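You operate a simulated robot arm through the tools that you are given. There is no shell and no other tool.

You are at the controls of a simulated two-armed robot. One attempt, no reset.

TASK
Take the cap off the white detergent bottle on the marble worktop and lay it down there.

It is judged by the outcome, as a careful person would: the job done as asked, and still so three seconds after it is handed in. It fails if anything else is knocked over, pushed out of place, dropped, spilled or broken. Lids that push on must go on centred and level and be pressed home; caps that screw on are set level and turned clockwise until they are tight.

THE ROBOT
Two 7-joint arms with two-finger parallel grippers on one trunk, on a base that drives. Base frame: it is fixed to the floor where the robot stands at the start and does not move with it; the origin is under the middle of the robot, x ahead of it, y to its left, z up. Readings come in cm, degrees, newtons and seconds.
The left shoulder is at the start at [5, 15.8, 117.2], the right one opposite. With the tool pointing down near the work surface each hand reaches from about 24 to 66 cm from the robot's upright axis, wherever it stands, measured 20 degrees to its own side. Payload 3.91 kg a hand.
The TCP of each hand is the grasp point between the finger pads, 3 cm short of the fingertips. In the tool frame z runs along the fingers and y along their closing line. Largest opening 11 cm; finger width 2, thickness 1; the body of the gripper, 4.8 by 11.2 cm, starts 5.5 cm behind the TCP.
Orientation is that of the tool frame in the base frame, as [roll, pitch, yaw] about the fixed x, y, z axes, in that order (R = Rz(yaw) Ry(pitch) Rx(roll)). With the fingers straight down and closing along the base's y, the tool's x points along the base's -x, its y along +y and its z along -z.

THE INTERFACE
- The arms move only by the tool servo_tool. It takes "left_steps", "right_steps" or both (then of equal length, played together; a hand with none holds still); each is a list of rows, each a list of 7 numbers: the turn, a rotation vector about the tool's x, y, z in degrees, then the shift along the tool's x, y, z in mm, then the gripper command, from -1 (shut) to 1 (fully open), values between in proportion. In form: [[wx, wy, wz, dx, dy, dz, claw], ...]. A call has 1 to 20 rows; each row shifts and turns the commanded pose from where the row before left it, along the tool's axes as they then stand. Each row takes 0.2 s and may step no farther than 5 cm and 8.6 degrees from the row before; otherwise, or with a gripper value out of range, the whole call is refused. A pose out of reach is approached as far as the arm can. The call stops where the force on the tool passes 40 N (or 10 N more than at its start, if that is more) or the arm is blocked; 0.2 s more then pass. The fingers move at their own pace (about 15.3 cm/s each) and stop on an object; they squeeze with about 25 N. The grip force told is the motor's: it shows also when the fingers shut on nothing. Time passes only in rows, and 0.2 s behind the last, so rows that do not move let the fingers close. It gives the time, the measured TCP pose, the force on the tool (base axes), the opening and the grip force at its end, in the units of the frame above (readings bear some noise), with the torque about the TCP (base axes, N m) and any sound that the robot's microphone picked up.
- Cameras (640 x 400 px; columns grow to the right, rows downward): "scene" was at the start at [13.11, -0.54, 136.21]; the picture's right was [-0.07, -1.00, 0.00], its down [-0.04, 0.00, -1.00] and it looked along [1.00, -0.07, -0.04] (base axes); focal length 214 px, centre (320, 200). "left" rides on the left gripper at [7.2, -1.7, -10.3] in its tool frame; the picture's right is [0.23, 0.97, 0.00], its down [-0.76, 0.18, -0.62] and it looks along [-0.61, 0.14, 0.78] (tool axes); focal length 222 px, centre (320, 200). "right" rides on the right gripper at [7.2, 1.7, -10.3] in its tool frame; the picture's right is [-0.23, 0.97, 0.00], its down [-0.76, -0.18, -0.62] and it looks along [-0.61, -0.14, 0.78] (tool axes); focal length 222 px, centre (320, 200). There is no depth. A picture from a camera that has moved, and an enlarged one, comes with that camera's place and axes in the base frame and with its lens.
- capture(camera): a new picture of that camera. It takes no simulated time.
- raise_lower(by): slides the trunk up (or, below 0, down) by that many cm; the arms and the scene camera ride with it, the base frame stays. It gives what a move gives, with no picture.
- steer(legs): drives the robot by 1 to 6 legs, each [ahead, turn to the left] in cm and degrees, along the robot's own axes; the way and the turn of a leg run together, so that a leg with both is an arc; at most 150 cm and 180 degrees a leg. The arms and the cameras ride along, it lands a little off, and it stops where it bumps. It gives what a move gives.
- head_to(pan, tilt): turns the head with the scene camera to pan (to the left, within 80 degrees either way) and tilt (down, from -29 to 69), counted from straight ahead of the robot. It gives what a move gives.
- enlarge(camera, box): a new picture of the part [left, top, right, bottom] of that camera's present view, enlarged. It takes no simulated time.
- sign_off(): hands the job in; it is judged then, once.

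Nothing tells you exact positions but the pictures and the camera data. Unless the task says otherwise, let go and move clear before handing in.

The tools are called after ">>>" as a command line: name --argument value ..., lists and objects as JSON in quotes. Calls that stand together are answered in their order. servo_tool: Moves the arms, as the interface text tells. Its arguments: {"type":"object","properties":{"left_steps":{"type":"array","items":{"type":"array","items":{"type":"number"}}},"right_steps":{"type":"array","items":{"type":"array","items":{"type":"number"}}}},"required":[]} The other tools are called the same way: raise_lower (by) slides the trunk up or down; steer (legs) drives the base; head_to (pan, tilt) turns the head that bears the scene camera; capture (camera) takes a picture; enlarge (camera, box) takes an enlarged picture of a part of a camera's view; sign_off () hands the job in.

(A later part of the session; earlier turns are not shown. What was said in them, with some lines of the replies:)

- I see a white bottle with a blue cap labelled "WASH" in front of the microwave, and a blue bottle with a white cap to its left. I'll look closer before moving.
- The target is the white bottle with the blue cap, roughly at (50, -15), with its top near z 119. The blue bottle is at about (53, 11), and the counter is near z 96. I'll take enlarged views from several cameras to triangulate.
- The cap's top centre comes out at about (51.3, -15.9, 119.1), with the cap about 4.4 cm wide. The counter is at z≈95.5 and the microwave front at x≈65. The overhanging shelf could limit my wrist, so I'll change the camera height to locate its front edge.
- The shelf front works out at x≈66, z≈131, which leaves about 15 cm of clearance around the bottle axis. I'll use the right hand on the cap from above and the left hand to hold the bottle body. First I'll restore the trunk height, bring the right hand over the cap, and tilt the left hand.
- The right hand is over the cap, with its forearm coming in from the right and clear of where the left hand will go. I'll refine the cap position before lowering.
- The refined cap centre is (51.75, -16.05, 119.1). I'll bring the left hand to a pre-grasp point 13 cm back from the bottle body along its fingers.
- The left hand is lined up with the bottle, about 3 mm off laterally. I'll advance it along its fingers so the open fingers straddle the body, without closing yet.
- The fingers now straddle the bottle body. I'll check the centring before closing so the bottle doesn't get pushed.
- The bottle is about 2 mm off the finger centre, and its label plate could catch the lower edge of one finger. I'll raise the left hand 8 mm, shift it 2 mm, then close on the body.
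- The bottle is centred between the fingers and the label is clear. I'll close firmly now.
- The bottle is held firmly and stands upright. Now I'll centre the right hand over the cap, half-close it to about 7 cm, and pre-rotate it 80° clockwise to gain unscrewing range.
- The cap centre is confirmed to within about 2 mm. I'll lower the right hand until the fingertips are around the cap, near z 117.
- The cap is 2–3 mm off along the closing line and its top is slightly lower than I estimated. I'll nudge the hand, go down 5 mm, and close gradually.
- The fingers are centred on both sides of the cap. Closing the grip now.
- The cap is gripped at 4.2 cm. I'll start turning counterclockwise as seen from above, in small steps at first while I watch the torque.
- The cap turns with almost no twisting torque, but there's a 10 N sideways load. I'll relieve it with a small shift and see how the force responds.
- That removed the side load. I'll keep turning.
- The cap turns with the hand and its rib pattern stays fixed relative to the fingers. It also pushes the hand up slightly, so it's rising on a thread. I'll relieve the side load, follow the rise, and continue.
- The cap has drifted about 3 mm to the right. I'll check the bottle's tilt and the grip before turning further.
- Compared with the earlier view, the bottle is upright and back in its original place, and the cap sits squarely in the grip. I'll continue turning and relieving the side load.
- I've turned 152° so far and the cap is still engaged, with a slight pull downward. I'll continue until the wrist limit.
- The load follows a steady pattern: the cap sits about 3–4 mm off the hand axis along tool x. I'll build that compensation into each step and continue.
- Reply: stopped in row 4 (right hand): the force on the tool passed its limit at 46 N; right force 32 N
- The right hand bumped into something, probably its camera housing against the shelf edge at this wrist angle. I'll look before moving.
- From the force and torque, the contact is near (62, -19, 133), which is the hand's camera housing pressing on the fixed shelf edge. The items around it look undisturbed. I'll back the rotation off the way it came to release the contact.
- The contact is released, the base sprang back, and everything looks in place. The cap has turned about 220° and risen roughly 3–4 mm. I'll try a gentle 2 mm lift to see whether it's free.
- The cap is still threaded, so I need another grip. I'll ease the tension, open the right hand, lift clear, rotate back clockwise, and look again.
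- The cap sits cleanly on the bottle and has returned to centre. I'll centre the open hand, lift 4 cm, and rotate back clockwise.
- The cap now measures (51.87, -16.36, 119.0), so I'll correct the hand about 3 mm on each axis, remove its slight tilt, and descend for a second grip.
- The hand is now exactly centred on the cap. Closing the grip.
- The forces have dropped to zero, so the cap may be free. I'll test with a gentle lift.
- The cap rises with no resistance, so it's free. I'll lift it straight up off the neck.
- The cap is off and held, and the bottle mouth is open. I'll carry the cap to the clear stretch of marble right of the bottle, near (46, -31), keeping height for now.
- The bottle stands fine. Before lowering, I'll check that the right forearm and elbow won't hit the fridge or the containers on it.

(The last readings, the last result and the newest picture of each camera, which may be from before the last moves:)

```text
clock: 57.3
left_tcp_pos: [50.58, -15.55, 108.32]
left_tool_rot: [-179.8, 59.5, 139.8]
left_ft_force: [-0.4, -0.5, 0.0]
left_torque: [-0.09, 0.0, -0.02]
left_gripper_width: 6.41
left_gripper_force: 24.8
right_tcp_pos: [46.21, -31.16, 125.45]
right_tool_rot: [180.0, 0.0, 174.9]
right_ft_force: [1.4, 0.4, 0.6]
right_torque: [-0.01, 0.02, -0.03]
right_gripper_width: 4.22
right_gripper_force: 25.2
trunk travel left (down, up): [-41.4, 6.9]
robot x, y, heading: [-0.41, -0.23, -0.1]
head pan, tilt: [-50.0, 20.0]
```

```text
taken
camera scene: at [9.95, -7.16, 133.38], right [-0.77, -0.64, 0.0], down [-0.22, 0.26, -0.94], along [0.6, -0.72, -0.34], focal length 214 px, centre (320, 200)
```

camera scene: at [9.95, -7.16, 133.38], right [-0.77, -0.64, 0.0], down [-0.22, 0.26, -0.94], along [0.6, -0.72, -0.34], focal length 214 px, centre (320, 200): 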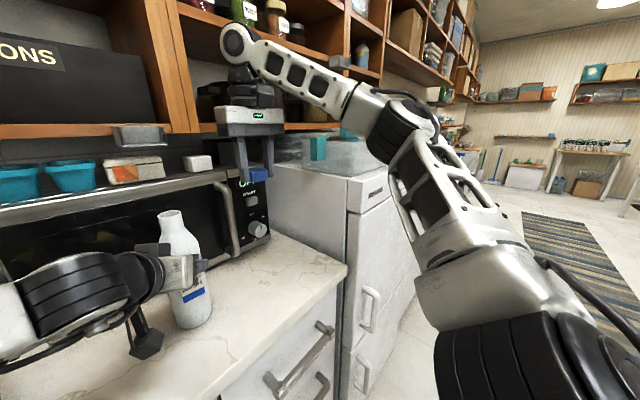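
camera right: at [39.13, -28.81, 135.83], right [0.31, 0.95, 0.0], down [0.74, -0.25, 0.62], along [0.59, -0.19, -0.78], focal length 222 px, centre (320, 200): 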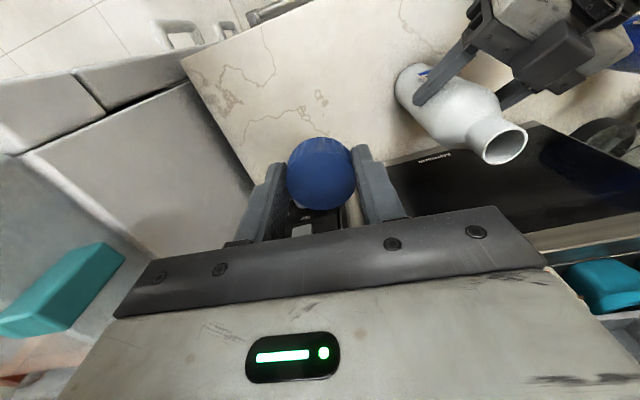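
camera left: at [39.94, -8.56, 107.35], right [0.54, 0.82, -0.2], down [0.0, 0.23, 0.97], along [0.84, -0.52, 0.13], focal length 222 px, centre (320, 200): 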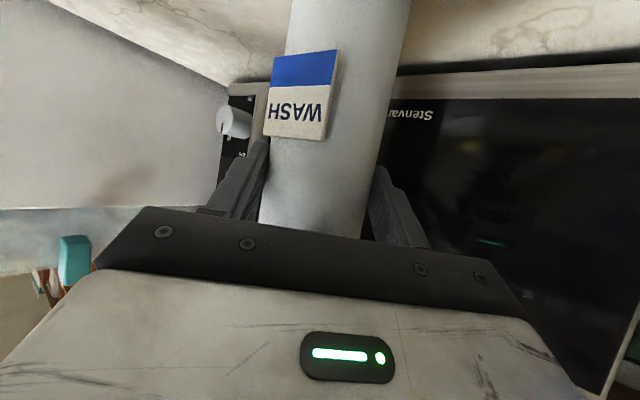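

The forearm runs in front of the fridge and stays on the counter side of it. I'll bring the target in slightly, to about (43, -28), descend partway, and check again.

>>> servo_tool --right_steps '[[0, 0, 0, 17, 14, 20, -1], [0, 0, 0, 17, 14, 20, -1], [0, 0, 0, 0, 0, 25, -1], [0, 0, 0, 0, 0, 25, -1], [0, 0, 0, 0, 0, 25, -1], [0, 0, 0, 0, 0, 25, -1], [0, 0, 0, 0, 0, 0, -1]]'

>>> capture --camera "scene"

>>> capture --camera "right"

```text
clock: 58.9
left_tcp_pos: [50.58, -15.58, 108.38]
left_tool_rot: [180.0, 59.5, 139.7]
left_ft_force: [0.0, 0.1, -0.3]
left_torque: [-0.05, -0.09, 0.0]
left_gripper_width: 6.45
left_gripper_force: 25.4
right_tcp_pos: [42.9, -27.81, 111.27]
right_tool_rot: [179.9, 0.0, 174.8]
right_ft_force: [0.1, -0.2, -0.2]
right_torque: [-0.02, 0.02, 0.0]
right_gripper_width: 4.21
right_gripper_force: 25.1
trunk travel left (down, up): [-41.4, 6.9]
robot x, y, heading: [0.03, -0.05, 0.1]
head pan, tilt: [-50.0, 20.0]
```

```text
taken
camera scene: at [9.95, -7.16, 133.37], right [-0.77, -0.64, 0.0], down [-0.22, 0.26, -0.94], along [0.6, -0.72, -0.34], focal length 214 px, centre (320, 200)
```

scene: 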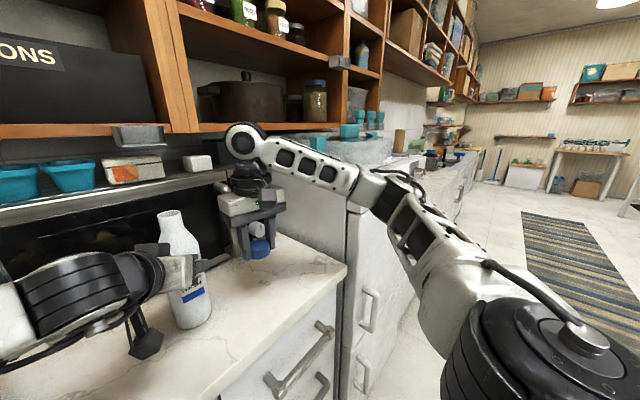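

```text
taken
camera right: at [35.9, -25.4, 121.59], right [0.31, 0.95, 0.0], down [0.74, -0.25, 0.62], along [0.59, -0.19, -0.78], focal length 222 px, centre (320, 200)
```

right: 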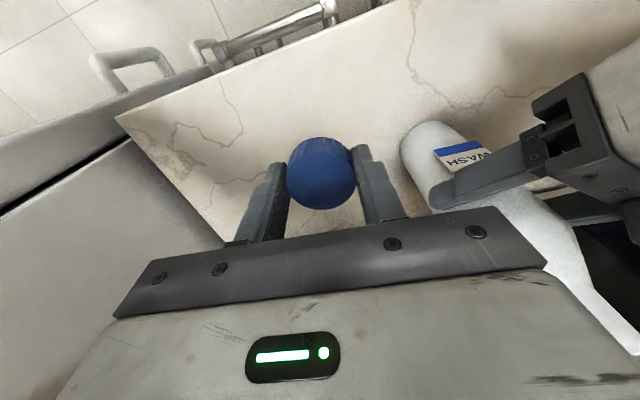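

The arm stays clear. I'll descend to just above the marble, then go down slowly until contact.

>>> servo_tool --right_steps '[[0, 0, 0, 0, 0, 25, -1], [0, 0, 0, 0, 0, 25, -1], [0, 0, 0, 0, 0, 25, -1], [0, 0, 0, 0, 0, 20, -1], [0, 0, 0, 0, 0, 10, -1], [0, 0, 0, 0, 0, 0, -1]]'

>>> head_to --pan -30 --tilt 40

>>> capture --camera "scene"

>>> capture --camera "right"

```text
clock: 60.3
left_tcp_pos: [50.64, -15.56, 108.32]
left_tool_rot: [-179.9, 59.5, 139.8]
left_ft_force: [-0.8, 0.8, -0.5]
left_torque: [0.07, 0.01, 0.04]
left_gripper_width: 6.44
left_gripper_force: 25.5
right_tcp_pos: [42.85, -27.92, 100.69]
right_tool_rot: [180.0, -0.1, 174.9]
right_ft_force: [-0.8, -0.6, 0.2]
right_torque: [0.01, -0.01, -0.02]
right_gripper_width: 4.23
right_gripper_force: 25.3
trunk travel left (down, up): [-41.4, 6.9]
robot x, y, heading: [-0.1, 0.35, -0.3]
head pan, tilt: [-50.0, 20.0]
```

```text
clock: 61.2
left_tcp_pos: [50.54, -15.58, 108.14]
left_tool_rot: [-180.0, 59.5, 139.8]
left_ft_force: [0.0, 1.4, 0.5]
left_torque: [0.08, 0.01, -0.03]
left_gripper_width: 6.44
left_gripper_force: 25.5
right_tcp_pos: [42.83, -27.98, 100.84]
right_tool_rot: [179.9, 0.0, 174.9]
right_ft_force: [1.2, 0.0, 0.7]
right_torque: [-0.01, -0.01, 0.0]
right_gripper_width: 4.23
right_gripper_force: 24.7
trunk travel left (down, up): [-41.4, 6.9]
robot x, y, heading: [0.14, 0.11, -0.2]
head pan, tilt: [-30.0, 40.0]
```

```text
taken
camera scene: at [11.33, -4.28, 130.24], right [-0.5, -0.86, 0.0], down [-0.56, 0.32, -0.77], along [0.66, -0.39, -0.64], focal length 214 px, centre (320, 200)
```

scene: 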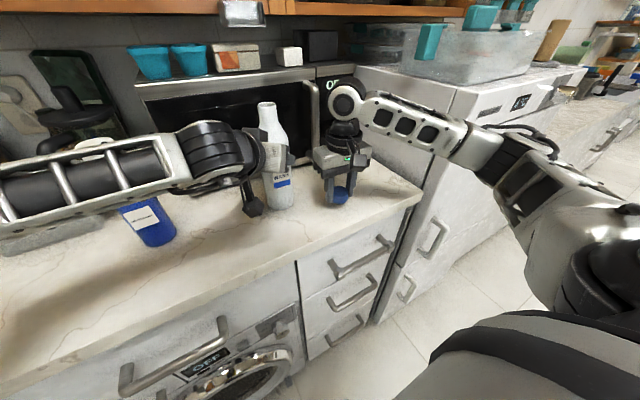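

```text
taken
camera right: at [35.83, -25.53, 111.12], right [0.31, 0.95, 0.0], down [0.74, -0.25, 0.62], along [0.59, -0.19, -0.78], focal length 222 px, centre (320, 200)
```

right: 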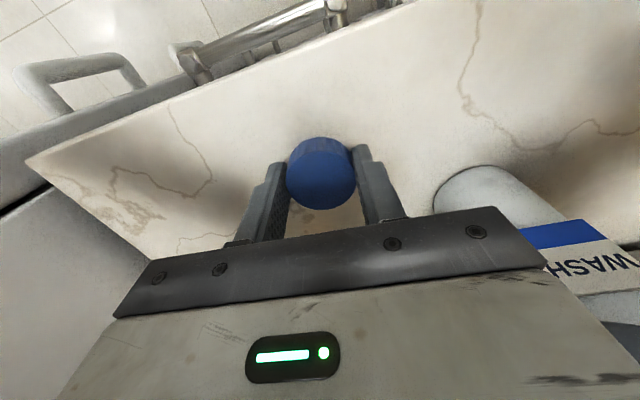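

Everything is clear and the cap is about 2 cm above the marble. I'll lower in small steps, watching for contact.

>>> servo_tool --right_steps '[[0, 0, 0, 0, 0, 3, -1], [0, 0, 0, 0, 0, 3, -1], [0, 0, 0, 0, 0, 3, -1], [0, 0, 0, 0, 0, 2, -1], [0, 0, 0, 0, 0, 0, -1]]'

>>> enlarge --camera "scene" --box '[290, 140, 390, 230]'

```text
clock: 62.4
left_tcp_pos: [50.52, -15.51, 108.27]
left_tool_rot: [-179.9, 59.4, 139.8]
left_ft_force: [0.1, 1.0, -0.2]
left_torque: [-0.02, -0.05, -0.01]
left_gripper_width: 6.43
left_gripper_force: 24.5
right_tcp_pos: [43.04, -27.96, 99.66]
right_tool_rot: [179.9, -0.1, 174.8]
right_ft_force: [-0.1, 0.4, 0.5]
right_torque: [0.0, 0.0, -0.01]
right_gripper_width: 4.2
right_gripper_force: 24.9
trunk travel left (down, up): [-41.4, 6.9]
robot x, y, heading: [-0.03, 0.1, -0.5]
head pan, tilt: [-30.0, 40.0]
```

```text
4.44 times, centred on (340, 185) of scene
camera zoom: at [11.33, -4.27, 130.23], right [-0.5, -0.86, 0.0], down [-0.56, 0.32, -0.77], along [0.66, -0.38, -0.64], focal length 953 px, centre (231, 267)
```

zoom: 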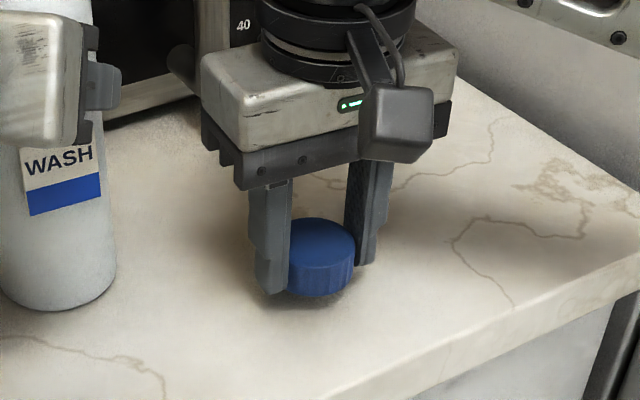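

>>> servo_tool --right_steps '[[0, 0, 0, 0, 0, 1.5, -1], [0, 0, 0, 0, 0, 1.5, -1], [0, 0, 0, 0, 0, 1.5, -1], [0, 0, 0, 0, 0, 0, -1]]'

>>> enlarge --camera "scene" --box '[310, 165, 370, 215]'

```text
clock: 63.4
left_tcp_pos: [50.52, -15.6, 108.38]
left_tool_rot: [-179.9, 59.6, 139.8]
left_ft_force: [-0.1, 0.4, -0.2]
left_torque: [0.01, 0.0, 0.04]
left_gripper_width: 6.41
left_gripper_force: 24.9
right_tcp_pos: [42.92, -27.92, 99.07]
right_tool_rot: [179.9, 0.0, 174.9]
right_ft_force: [-0.6, 0.7, 0.3]
right_torque: [0.03, 0.02, -0.01]
right_gripper_width: 4.21
right_gripper_force: 24.9
trunk travel left (down, up): [-41.4, 6.9]
robot x, y, heading: [-0.09, 0.06, -0.1]
head pan, tilt: [-30.0, 40.0]
```

```text
8.00 times, centred on (340, 190) of scene
camera zoom: at [11.33, -4.27, 130.23], right [-0.5, -0.86, 0.0], down [-0.56, 0.32, -0.77], along [0.66, -0.38, -0.64], focal length 1716 px, centre (160, 280)
```

zoom: 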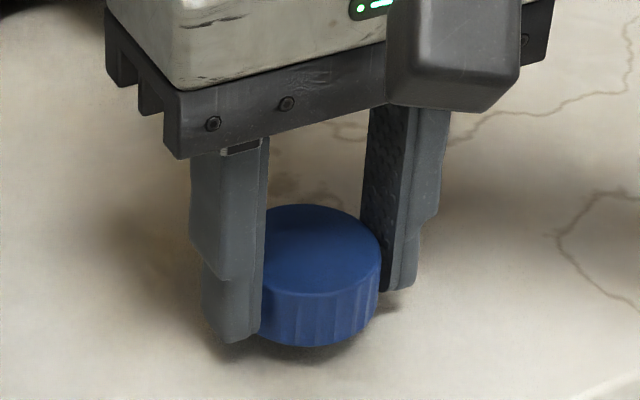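

>>> servo_tool --right_steps '[[0, 0, 0, 0, 0, 1.2, -1], [0, 0, 0, 0, 0, 1.2, -1], [0, 0, 0, 0, 0, 1.2, -1], [0, 0, 0, 0, 0, 0, -1]]'

```text
clock: 64.4
left_tcp_pos: [50.68, -15.56, 108.19]
left_tool_rot: [-179.9, 59.6, 139.8]
left_ft_force: [0.6, -0.6, -0.7]
left_torque: [-0.01, 0.01, 0.01]
left_gripper_width: 6.41
left_gripper_force: 25.2
right_tcp_pos: [42.83, -27.92, 98.78]
right_tool_rot: [179.9, -0.1, 174.9]
right_ft_force: [-1.1, 0.2, -0.9]
right_torque: [-0.01, -0.04, 0.02]
right_gripper_width: 4.18
right_gripper_force: 24.8
trunk travel left (down, up): [-41.4, 6.9]
robot x, y, heading: [-0.47, -0.24, -0.0]
head pan, tilt: [-30.0, 40.0]
```

>>> servo_tool --right_steps '[[0, 0, 0, 0, 0, 1, -1], [0, 0, 0, 0, 0, 1, -1], [0, 0, 0, 0, 0, 0, -1]]'

>>> enlarge --camera "scene" --box '[310, 165, 370, 215]'

```text
clock: 65.2
left_tcp_pos: [50.64, -15.58, 108.37]
left_tool_rot: [-179.9, 59.4, 139.8]
left_ft_force: [0.1, 0.2, -0.5]
left_torque: [-0.03, -0.01, 0.02]
left_gripper_width: 6.43
left_gripper_force: 25.6
right_tcp_pos: [42.93, -27.81, 98.71]
right_tool_rot: [179.9, 0.0, 174.7]
right_ft_force: [-0.1, -0.5, -0.6]
right_torque: [-0.01, 0.02, -0.02]
right_gripper_width: 4.17
right_gripper_force: 25.2
trunk travel left (down, up): [-41.4, 6.9]
robot x, y, heading: [0.18, -0.05, -0.4]
head pan, tilt: [-30.0, 40.0]
```

```text
8.00 times, centred on (340, 190) of scene
camera zoom: at [11.33, -4.27, 130.23], right [-0.5, -0.86, 0.0], down [-0.56, 0.32, -0.77], along [0.66, -0.38, -0.64], focal length 1716 px, centre (160, 280)
```

zoom: 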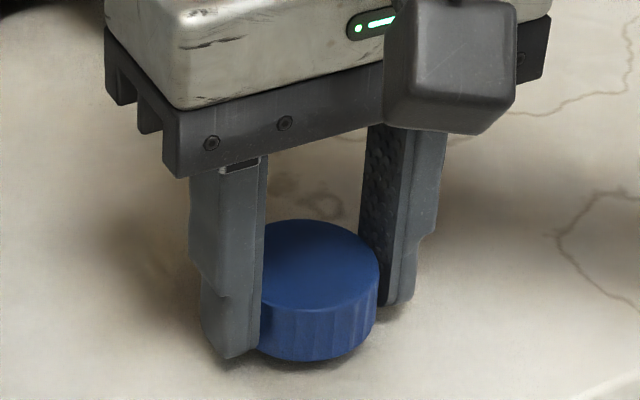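

>>> servo_tool --right_steps '[[0, 0, 0, 0, 0, 1, -1], [0, 0, 0, 0, 0, 1, -1], [0, 0, 0, 0, 0, 0, -1]]'

>>> enlarge --camera "scene" --box '[310, 165, 370, 215]'

```text
clock: 66.0
left_tcp_pos: [50.68, -15.44, 108.28]
left_tool_rot: [-179.9, 59.5, 139.8]
left_ft_force: [-0.5, 0.4, -0.7]
left_torque: [-0.03, 0.02, 0.03]
left_gripper_width: 6.42
left_gripper_force: 25.0
right_tcp_pos: [42.96, -27.95, 98.44]
right_tool_rot: [179.9, 0.0, 175.0]
right_ft_force: [0.0, 0.0, 0.3]
right_torque: [0.0, 0.01, -0.02]
right_gripper_width: 4.22
right_gripper_force: 25.4
trunk travel left (down, up): [-41.4, 6.9]
robot x, y, heading: [0.14, -0.53, -0.1]
head pan, tilt: [-30.0, 40.0]
```

```text
8.00 times, centred on (340, 190) of scene
camera zoom: at [11.33, -4.27, 130.23], right [-0.5, -0.86, 0.0], down [-0.56, 0.32, -0.77], along [0.66, -0.38, -0.64], focal length 1716 px, centre (160, 280)
```

zoom: 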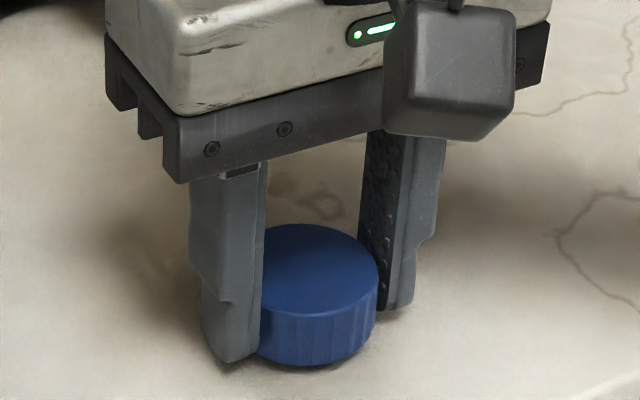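

>>> servo_tool --right_steps '[[0, 0, 0, 0, 0, 1, -1], [0, 0, 0, 0, 0, 1, -1], [0, 0, 0, 0, 0, 0, -1]]'

```text
clock: 66.8
left_tcp_pos: [50.58, -15.57, 108.3]
left_tool_rot: [-179.9, 59.5, 139.8]
left_ft_force: [-0.9, 0.4, 0.2]
left_torque: [-0.03, -0.03, -0.03]
left_gripper_width: 6.39
left_gripper_force: 25.0
right_tcp_pos: [43.01, -27.86, 98.19]
right_tool_rot: [179.9, 0.0, 174.9]
right_ft_force: [0.5, 0.1, -0.5]
right_torque: [0.03, -0.01, -0.01]
right_gripper_width: 4.2
right_gripper_force: 24.7
trunk travel left (down, up): [-41.4, 6.9]
robot x, y, heading: [-0.12, 0.04, -0.2]
head pan, tilt: [-30.0, 40.0]
```

>>> servo_tool --right_steps '[[0, 0, 0, 0, 0, 1, -1], [0, 0, 0, 0, 0, 1, -1], [0, 0, 0, 0, 0, 0, -1]]'

>>> enlarge --camera "scene" --box '[310, 165, 370, 215]'

```text
clock: 67.6
left_tcp_pos: [50.52, -15.42, 108.37]
left_tool_rot: [-179.9, 59.4, 139.8]
left_ft_force: [0.2, 0.0, -0.4]
left_torque: [-0.03, 0.05, -0.02]
left_gripper_width: 6.42
left_gripper_force: 25.6
right_tcp_pos: [42.94, -27.83, 98.06]
right_tool_rot: [180.0, 0.0, 174.9]
right_ft_force: [0.1, -0.5, 0.1]
right_torque: [-0.01, -0.02, 0.03]
right_gripper_width: 4.21
right_gripper_force: 24.9
trunk travel left (down, up): [-41.4, 6.9]
robot x, y, heading: [-0.36, -0.12, -0.3]
head pan, tilt: [-30.0, 40.0]
```

```text
8.00 times, centred on (340, 190) of scene
camera zoom: at [11.33, -4.27, 130.23], right [-0.5, -0.86, 0.0], down [-0.56, 0.32, -0.77], along [0.66, -0.38, -0.64], focal length 1716 px, centre (160, 280)
```

zoom: 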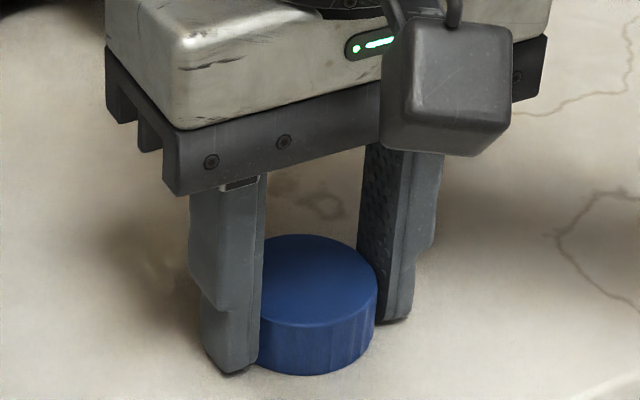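

Still no contact force, so the marble must be slightly lower than I estimated. I'll keep going in 1 mm steps.

>>> servo_tool --right_steps '[[0, 0, 0, 0, 0, 1, -1], [0, 0, 0, 0, 0, 1, -1], [0, 0, 0, 0, 0, 0, -1]]'

>>> enlarge --camera "scene" --box '[310, 165, 370, 215]'

```text
clock: 68.4
left_tcp_pos: [50.46, -15.43, 108.31]
left_tool_rot: [-179.8, 59.5, 139.8]
left_ft_force: [0.5, -0.1, 0.2]
left_torque: [0.04, 0.03, -0.02]
left_gripper_width: 6.44
left_gripper_force: 24.9
right_tcp_pos: [43.11, -27.99, 97.94]
right_tool_rot: [179.9, 0.1, 174.8]
right_ft_force: [-0.2, 0.3, 15.2]
right_torque: [-0.34, 0.18, 0.07]
right_gripper_width: 4.23
right_gripper_force: 25.0
trunk travel left (down, up): [-41.4, 6.9]
robot x, y, heading: [-0.11, -0.25, -0.2]
head pan, tilt: [-30.0, 40.0]
```

```text
8.00 times, centred on (340, 190) of scene
camera zoom: at [11.25, -4.19, 130.26], right [-0.5, -0.86, 0.0], down [-0.56, 0.32, -0.77], along [0.66, -0.39, -0.64], focal length 1716 px, centre (160, 280)
```

zoom: 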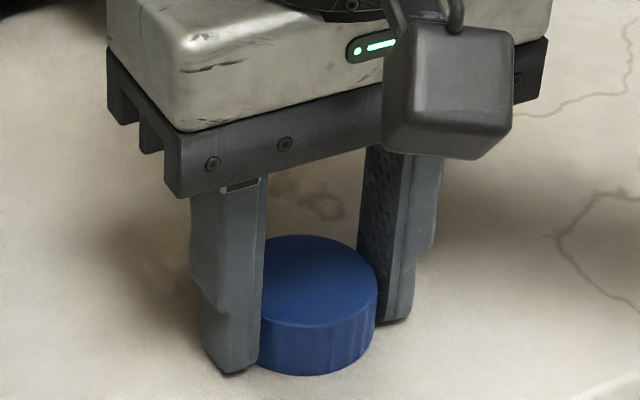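

Contact at 15 N. I'll ease off 1 mm, open gradually, and lift straight up.

>>> servo_tool --right_steps '[[0, 0, 0, 0, 0, -1.2, -1], [0, 0, 0, 0, 0, 0, -0.2], [0, 0, 0, 0, 0, 0, 0], [0, 0, 0, 0, 0, 0, 0.15], [0, 0, 0, 0, 0, -5, 0.15], [0, 0, 0, 0, 0, -15, 0.15], [0, 0, 0, 0, 0, -30, 0.15], [0, 0, 0, 0, 0, -30, 0.15], [0, 0, 0, 0, 0, -30, 0.15], [0, 0, 0, 0, 0, -30, 0.15], [0, 0, 0, 0, 0, 0, 0.15]]'

>>> capture --camera "scene"

>>> capture --camera "right"

```text
clock: 70.8
left_tcp_pos: [50.62, -15.6, 108.34]
left_tool_rot: [-180.0, 59.5, 139.8]
left_ft_force: [-0.3, 0.2, 0.0]
left_torque: [-0.03, 0.04, 0.01]
left_gripper_width: 6.42
left_gripper_force: 25.0
right_tcp_pos: [43.24, -27.93, 112.14]
right_tool_rot: [180.0, 0.0, 174.8]
right_ft_force: [-0.2, 0.3, -0.2]
right_torque: [-0.01, 0.0, -0.01]
right_gripper_width: 6.32
right_gripper_force: 0.1
trunk travel left (down, up): [-41.4, 6.9]
robot x, y, heading: [0.07, -0.17, -0.2]
head pan, tilt: [-30.0, 40.0]
```

```text
taken
camera scene: at [11.33, -4.27, 130.23], right [-0.5, -0.86, 0.0], down [-0.56, 0.32, -0.77], along [0.66, -0.38, -0.64], focal length 214 px, centre (320, 200)
```

scene: 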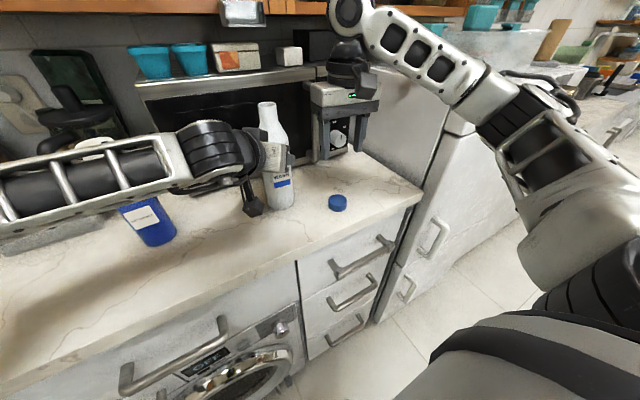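

```text
taken
camera right: at [36.03, -25.39, 122.45], right [0.31, 0.95, 0.0], down [0.74, -0.25, 0.62], along [0.59, -0.19, -0.78], focal length 222 px, centre (320, 200)
```

right: 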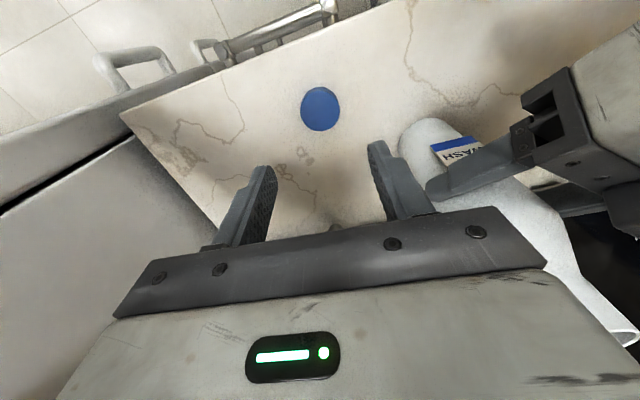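

The cap rests on the marble. I'll bring the right hand up and back, and check how the bottle stands before releasing it.

>>> servo_tool --right_steps '[[0, 0, 0, 0, 0, -35, 0.15], [0, 0, 0, 0, 0, -35, 0.15], [0, 0, 0, 0, 0, -35, 0.15], [0, 0, 0, 0, 0, -35, 0.15], [0, 0, 0, 30, 0, -20, 0.15], [0, 0, 0, 30, 0, -20, 0.15], [0, 0, 0, 30, 0, 0, 0.15], [0, 0, 0, 0, 0, 0, 0.15]]'

>>> enlarge --camera "scene" --box '[210, 90, 370, 230]'

>>> capture --camera "left"

```text
clock: 72.6
left_tcp_pos: [50.57, -15.51, 108.36]
left_tool_rot: [-179.9, 59.4, 139.8]
left_ft_force: [-0.4, 0.9, -0.1]
left_torque: [0.02, 0.05, 0.0]
left_gripper_width: 6.42
left_gripper_force: 24.8
right_tcp_pos: [33.95, -26.84, 129.79]
right_tool_rot: [179.9, -0.1, 174.9]
right_ft_force: [0.2, 0.3, -0.1]
right_torque: [-0.02, -0.02, 0.01]
right_gripper_width: 6.34
right_gripper_force: 0.1
trunk travel left (down, up): [-41.4, 6.9]
robot x, y, heading: [-0.07, 0.11, 0.0]
head pan, tilt: [-30.0, 40.0]
```

```text
2.86 times, centred on (290, 160) of scene
camera zoom: at [11.33, -4.27, 130.23], right [-0.5, -0.86, 0.0], down [-0.56, 0.32, -0.77], along [0.66, -0.38, -0.64], focal length 613 px, centre (406, 314)
```

zoom: 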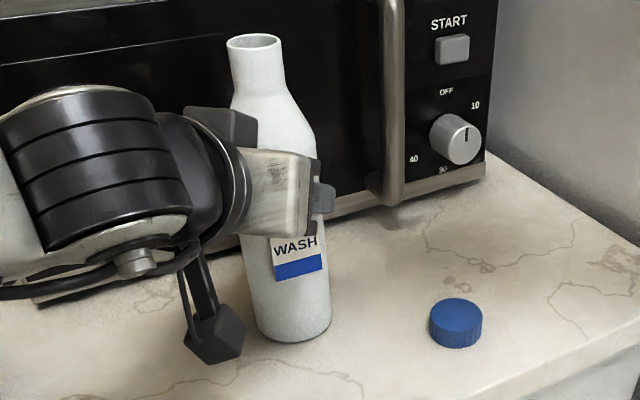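

```text
taken
camera left: at [39.77, -8.7, 107.27], right [0.54, 0.82, -0.2], down [0.0, 0.23, 0.97], along [0.84, -0.53, 0.13], focal length 222 px, centre (320, 200)
```

left: 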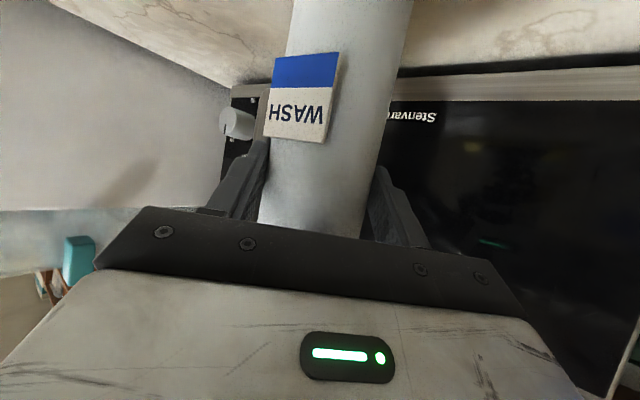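

The bottle stands upright on the marble. I'll open the left hand gradually.

>>> servo_tool --left_steps '[[0, 0, 0, 0, 0, 0, 0.18], [0, 0, 0, 0, 0, 0, 0.22], [0, 0, 0, 0, 0, 0, 0.35], [0, 0, 0, 0, 0, 0, 0.7], [0, 0, 0, 0, 0, 0, 1], [0, 0, 0, 0, 0, 0, 1]]'

>>> capture --camera "left"

>>> enlarge --camera "scene" --box '[210, 90, 370, 230]'

```text
clock: 74.0
left_tcp_pos: [50.57, -15.37, 108.28]
left_tool_rot: [-179.9, 59.6, 139.8]
left_ft_force: [-0.3, -0.1, -0.2]
left_torque: [0.01, 0.02, -0.02]
left_gripper_width: 11.0
left_gripper_force: 0.1
right_tcp_pos: [33.96, -26.93, 129.83]
right_tool_rot: [179.9, 0.0, 174.9]
right_ft_force: [0.6, -0.2, -0.4]
right_torque: [-0.01, -0.02, 0.01]
right_gripper_width: 6.33
right_gripper_force: 0.1
trunk travel left (down, up): [-41.4, 6.9]
robot x, y, heading: [0.12, -0.29, -0.1]
head pan, tilt: [-30.0, 40.0]
```

```text
taken
camera left: at [39.77, -8.7, 107.28], right [0.54, 0.82, -0.2], down [0.0, 0.23, 0.97], along [0.84, -0.53, 0.13], focal length 222 px, centre (320, 200)
```

left: 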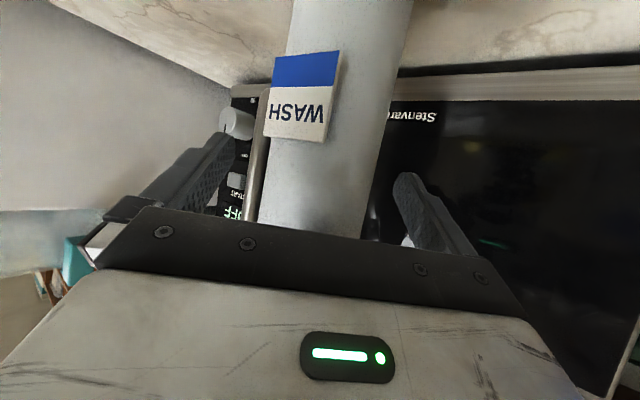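

```text
2.86 times, centred on (290, 160) of scene
camera zoom: at [11.32, -4.27, 130.23], right [-0.5, -0.86, 0.0], down [-0.56, 0.32, -0.77], along [0.66, -0.38, -0.64], focal length 613 px, centre (406, 314)
```

zoom: 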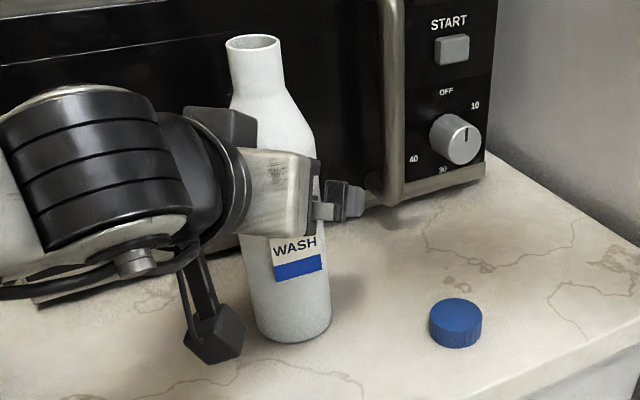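

The bottle didn't move. I'll retreat the left hand back along its fingers, then up and away on the same path it came in.

>>> servo_tool --left_steps '[[0, 0, 0, 0, 0, -10, 1], [0, 0, 0, 0, 0, -20, 1], [0, 0, 0, 0, 0, -20, 1], [0, 0, 0, 0, 0, -25, 1], [0, 0, 0, 0, 0, -25, 1], [0, 0, 0, 0, 0, -25, 1], [0, 0, 0, -11, 8.9, -30.9, 1], [0, 0, 0, -11, 8.9, -30.9, 1], [0, 0, 0, -11, 8.9, -30.9, 1], [0, 0, 0, -11, 8.9, -30.9, 1], [0, 0, 0, -11, 8.9, -30.9, 1], [0, 0, 0, -11, 8.9, -30.9, 1], [0, 0, 0, -11, 8.9, -30.9, 1], [0, 0, 0, 0, 0, 0, 1]]'

>>> head_to --pan -10 --tilt 30

>>> capture --camera "scene"

>>> head_to --pan -3.7 --tilt 2.5

>>> capture --camera "scene"

```text
clock: 77.0
left_tcp_pos: [35.27, 5.88, 132.2]
left_tool_rot: [180.0, 59.4, 139.7]
left_ft_force: [0.1, 0.6, -0.5]
left_torque: [-0.01, 0.0, -0.01]
left_gripper_width: 10.99
left_gripper_force: 0.1
right_tcp_pos: [33.98, -27.04, 129.7]
right_tool_rot: [179.9, 0.1, 175.0]
right_ft_force: [-0.2, -0.3, 0.2]
right_torque: [0.01, 0.0, -0.03]
right_gripper_width: 6.34
right_gripper_force: 0.1
trunk travel left (down, up): [-41.4, 6.9]
robot x, y, heading: [-0.43, -0.22, -0.1]
head pan, tilt: [-30.0, 40.0]
```

```text
clock: 77.8
left_tcp_pos: [35.33, 5.82, 132.24]
left_tool_rot: [-179.9, 59.5, 139.8]
left_ft_force: [-0.5, 0.4, -0.6]
left_torque: [-0.01, 0.02, 0.01]
left_gripper_width: 10.99
left_gripper_force: 0.0
right_tcp_pos: [34.0, -26.9, 129.83]
right_tool_rot: [179.8, 0.0, 174.9]
right_ft_force: [0.3, 0.0, -0.1]
right_torque: [0.01, 0.01, -0.01]
right_gripper_width: 6.36
right_gripper_force: 0.2
trunk travel left (down, up): [-41.4, 6.9]
robot x, y, heading: [-0.21, -0.18, -0.0]
head pan, tilt: [-10.0, 30.0]
```

```text
taken
camera scene: at [12.87, -1.61, 131.77], right [-0.18, -0.98, 0.0], down [-0.49, 0.09, -0.87], along [0.85, -0.15, -0.5], focal length 214 px, centre (320, 200)
```

scene: 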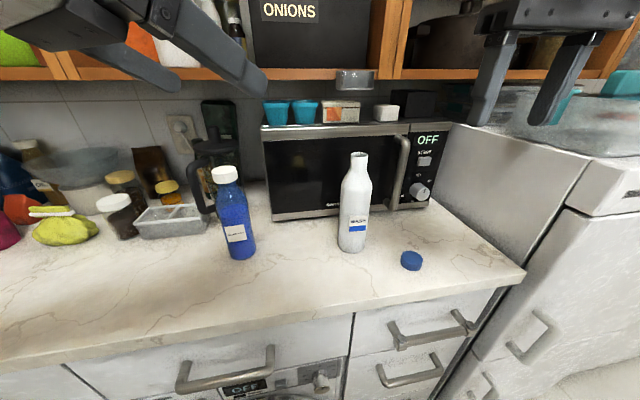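

```text
clock: 78.7
left_tcp_pos: [35.3, 5.74, 132.16]
left_tool_rot: [-179.9, 59.5, 139.8]
left_ft_force: [-0.2, 0.1, 0.2]
left_torque: [0.01, -0.01, 0.01]
left_gripper_width: 11.01
left_gripper_force: 0.1
right_tcp_pos: [33.96, -26.9, 129.78]
right_tool_rot: [180.0, 0.0, 174.9]
right_ft_force: [-0.5, -0.5, -0.2]
right_torque: [0.01, 0.05, 0.03]
right_gripper_width: 6.31
right_gripper_force: 0.0
trunk travel left (down, up): [-41.4, 6.9]
robot x, y, heading: [0.14, 0.09, 0.1]
head pan, tilt: [-3.7, 2.5]
```

```text
taken
camera scene: at [13.05, -0.62, 136.2], right [-0.07, -1.0, 0.0], down [-0.04, 0.0, -1.0], along [1.0, -0.07, -0.04], focal length 214 px, centre (320, 200)
```

scene: 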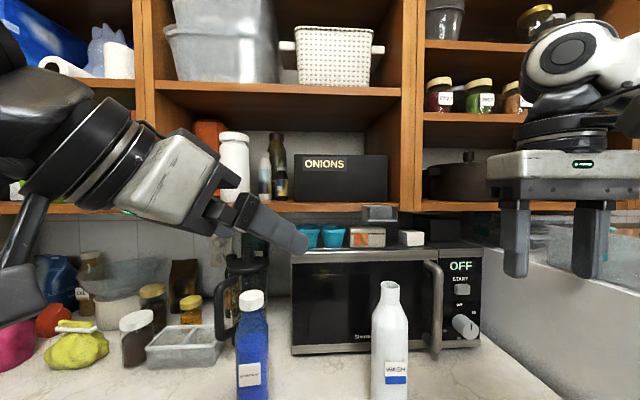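

Both hands are clear, the cap lies on the marble, and the bottle stands open. I'll do a last check of the grey item on the shelf edge near where the hand bumped.

>>> enlarge --camera "scene" --box '[280, 150, 480, 270]'

>>> head_to --pan -10 --tilt 35

>>> enlarge --camera "scene" --box '[160, 0, 500, 220]'

```text
3.20 times, centred on (380, 210) of scene
camera zoom: at [13.05, -0.62, 136.2], right [-0.07, -1.0, 0.0], down [-0.04, 0.0, -1.0], along [1.0, -0.07, -0.04], focal length 686 px, centre (128, 168)
```

zoom: 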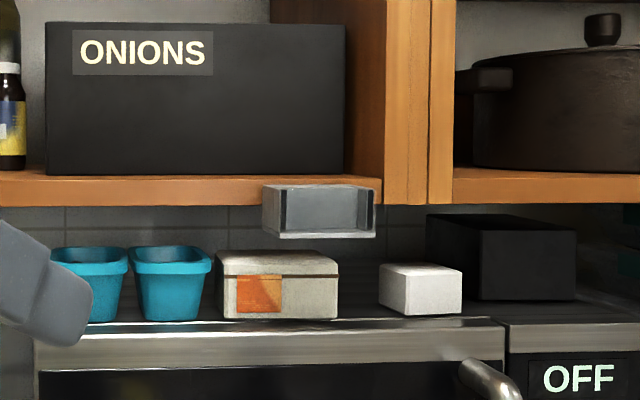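

```text
clock: 79.7
left_tcp_pos: [35.3, 5.77, 132.2]
left_tool_rot: [-179.9, 59.5, 139.8]
left_ft_force: [0.2, -0.1, 0.3]
left_torque: [-0.04, -0.01, 0.0]
left_gripper_width: 10.98
left_gripper_force: 0.1
right_tcp_pos: [33.95, -26.89, 129.77]
right_tool_rot: [179.9, -0.1, 174.9]
right_ft_force: [0.3, 0.2, -0.7]
right_torque: [0.0, 0.02, 0.02]
right_gripper_width: 6.31
right_gripper_force: 0.0
trunk travel left (down, up): [-41.4, 6.9]
robot x, y, heading: [-0.05, -0.16, -0.4]
head pan, tilt: [-10.0, 35.0]
```

```text
1.82 times, centred on (330, 110) of scene
camera zoom: at [12.63, -1.55, 131.0], right [-0.18, -0.98, 0.0], down [-0.56, 0.1, -0.82], along [0.81, -0.14, -0.57], focal length 390 px, centre (302, 364)
```

zoom: 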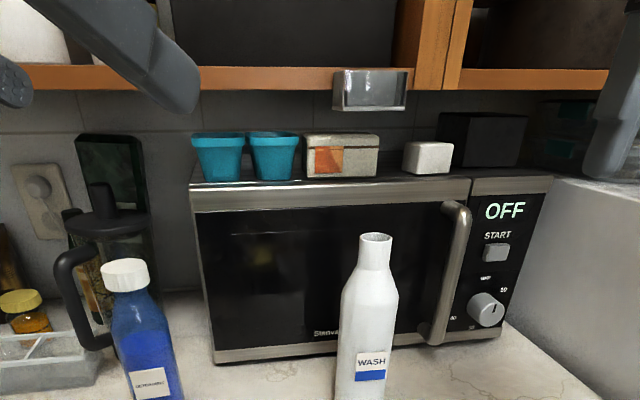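

The grey fixture, the items on the microwave, and the other bottles are all where they were at the start. The white bottle stands upright and uncapped, the blue cap rests on the marble, and both hands are clear, so I'm handing in.

>>> sign_off

```text
The job is handed in.
```

The cap is off the white detergent bottle and lying on the marble worktop, about 15 cm to the right of the bottle. The bottle stands upright and open, within a few millimetres of where it started.

- **Unscrewing:** the left hand held the bottle while the right hand turned the cap about 300° in two grips, until it lifted off freely.
- **One bump:** near the end of the first grip, the right hand pressed against the shelf edge or the small grey fixture under it, at about 46 N. I backed off straight away. Later pictures show the fixture, the items on the microwave and the other bottles where they were at the start.

I released everything and moved both hands clear before handing in.
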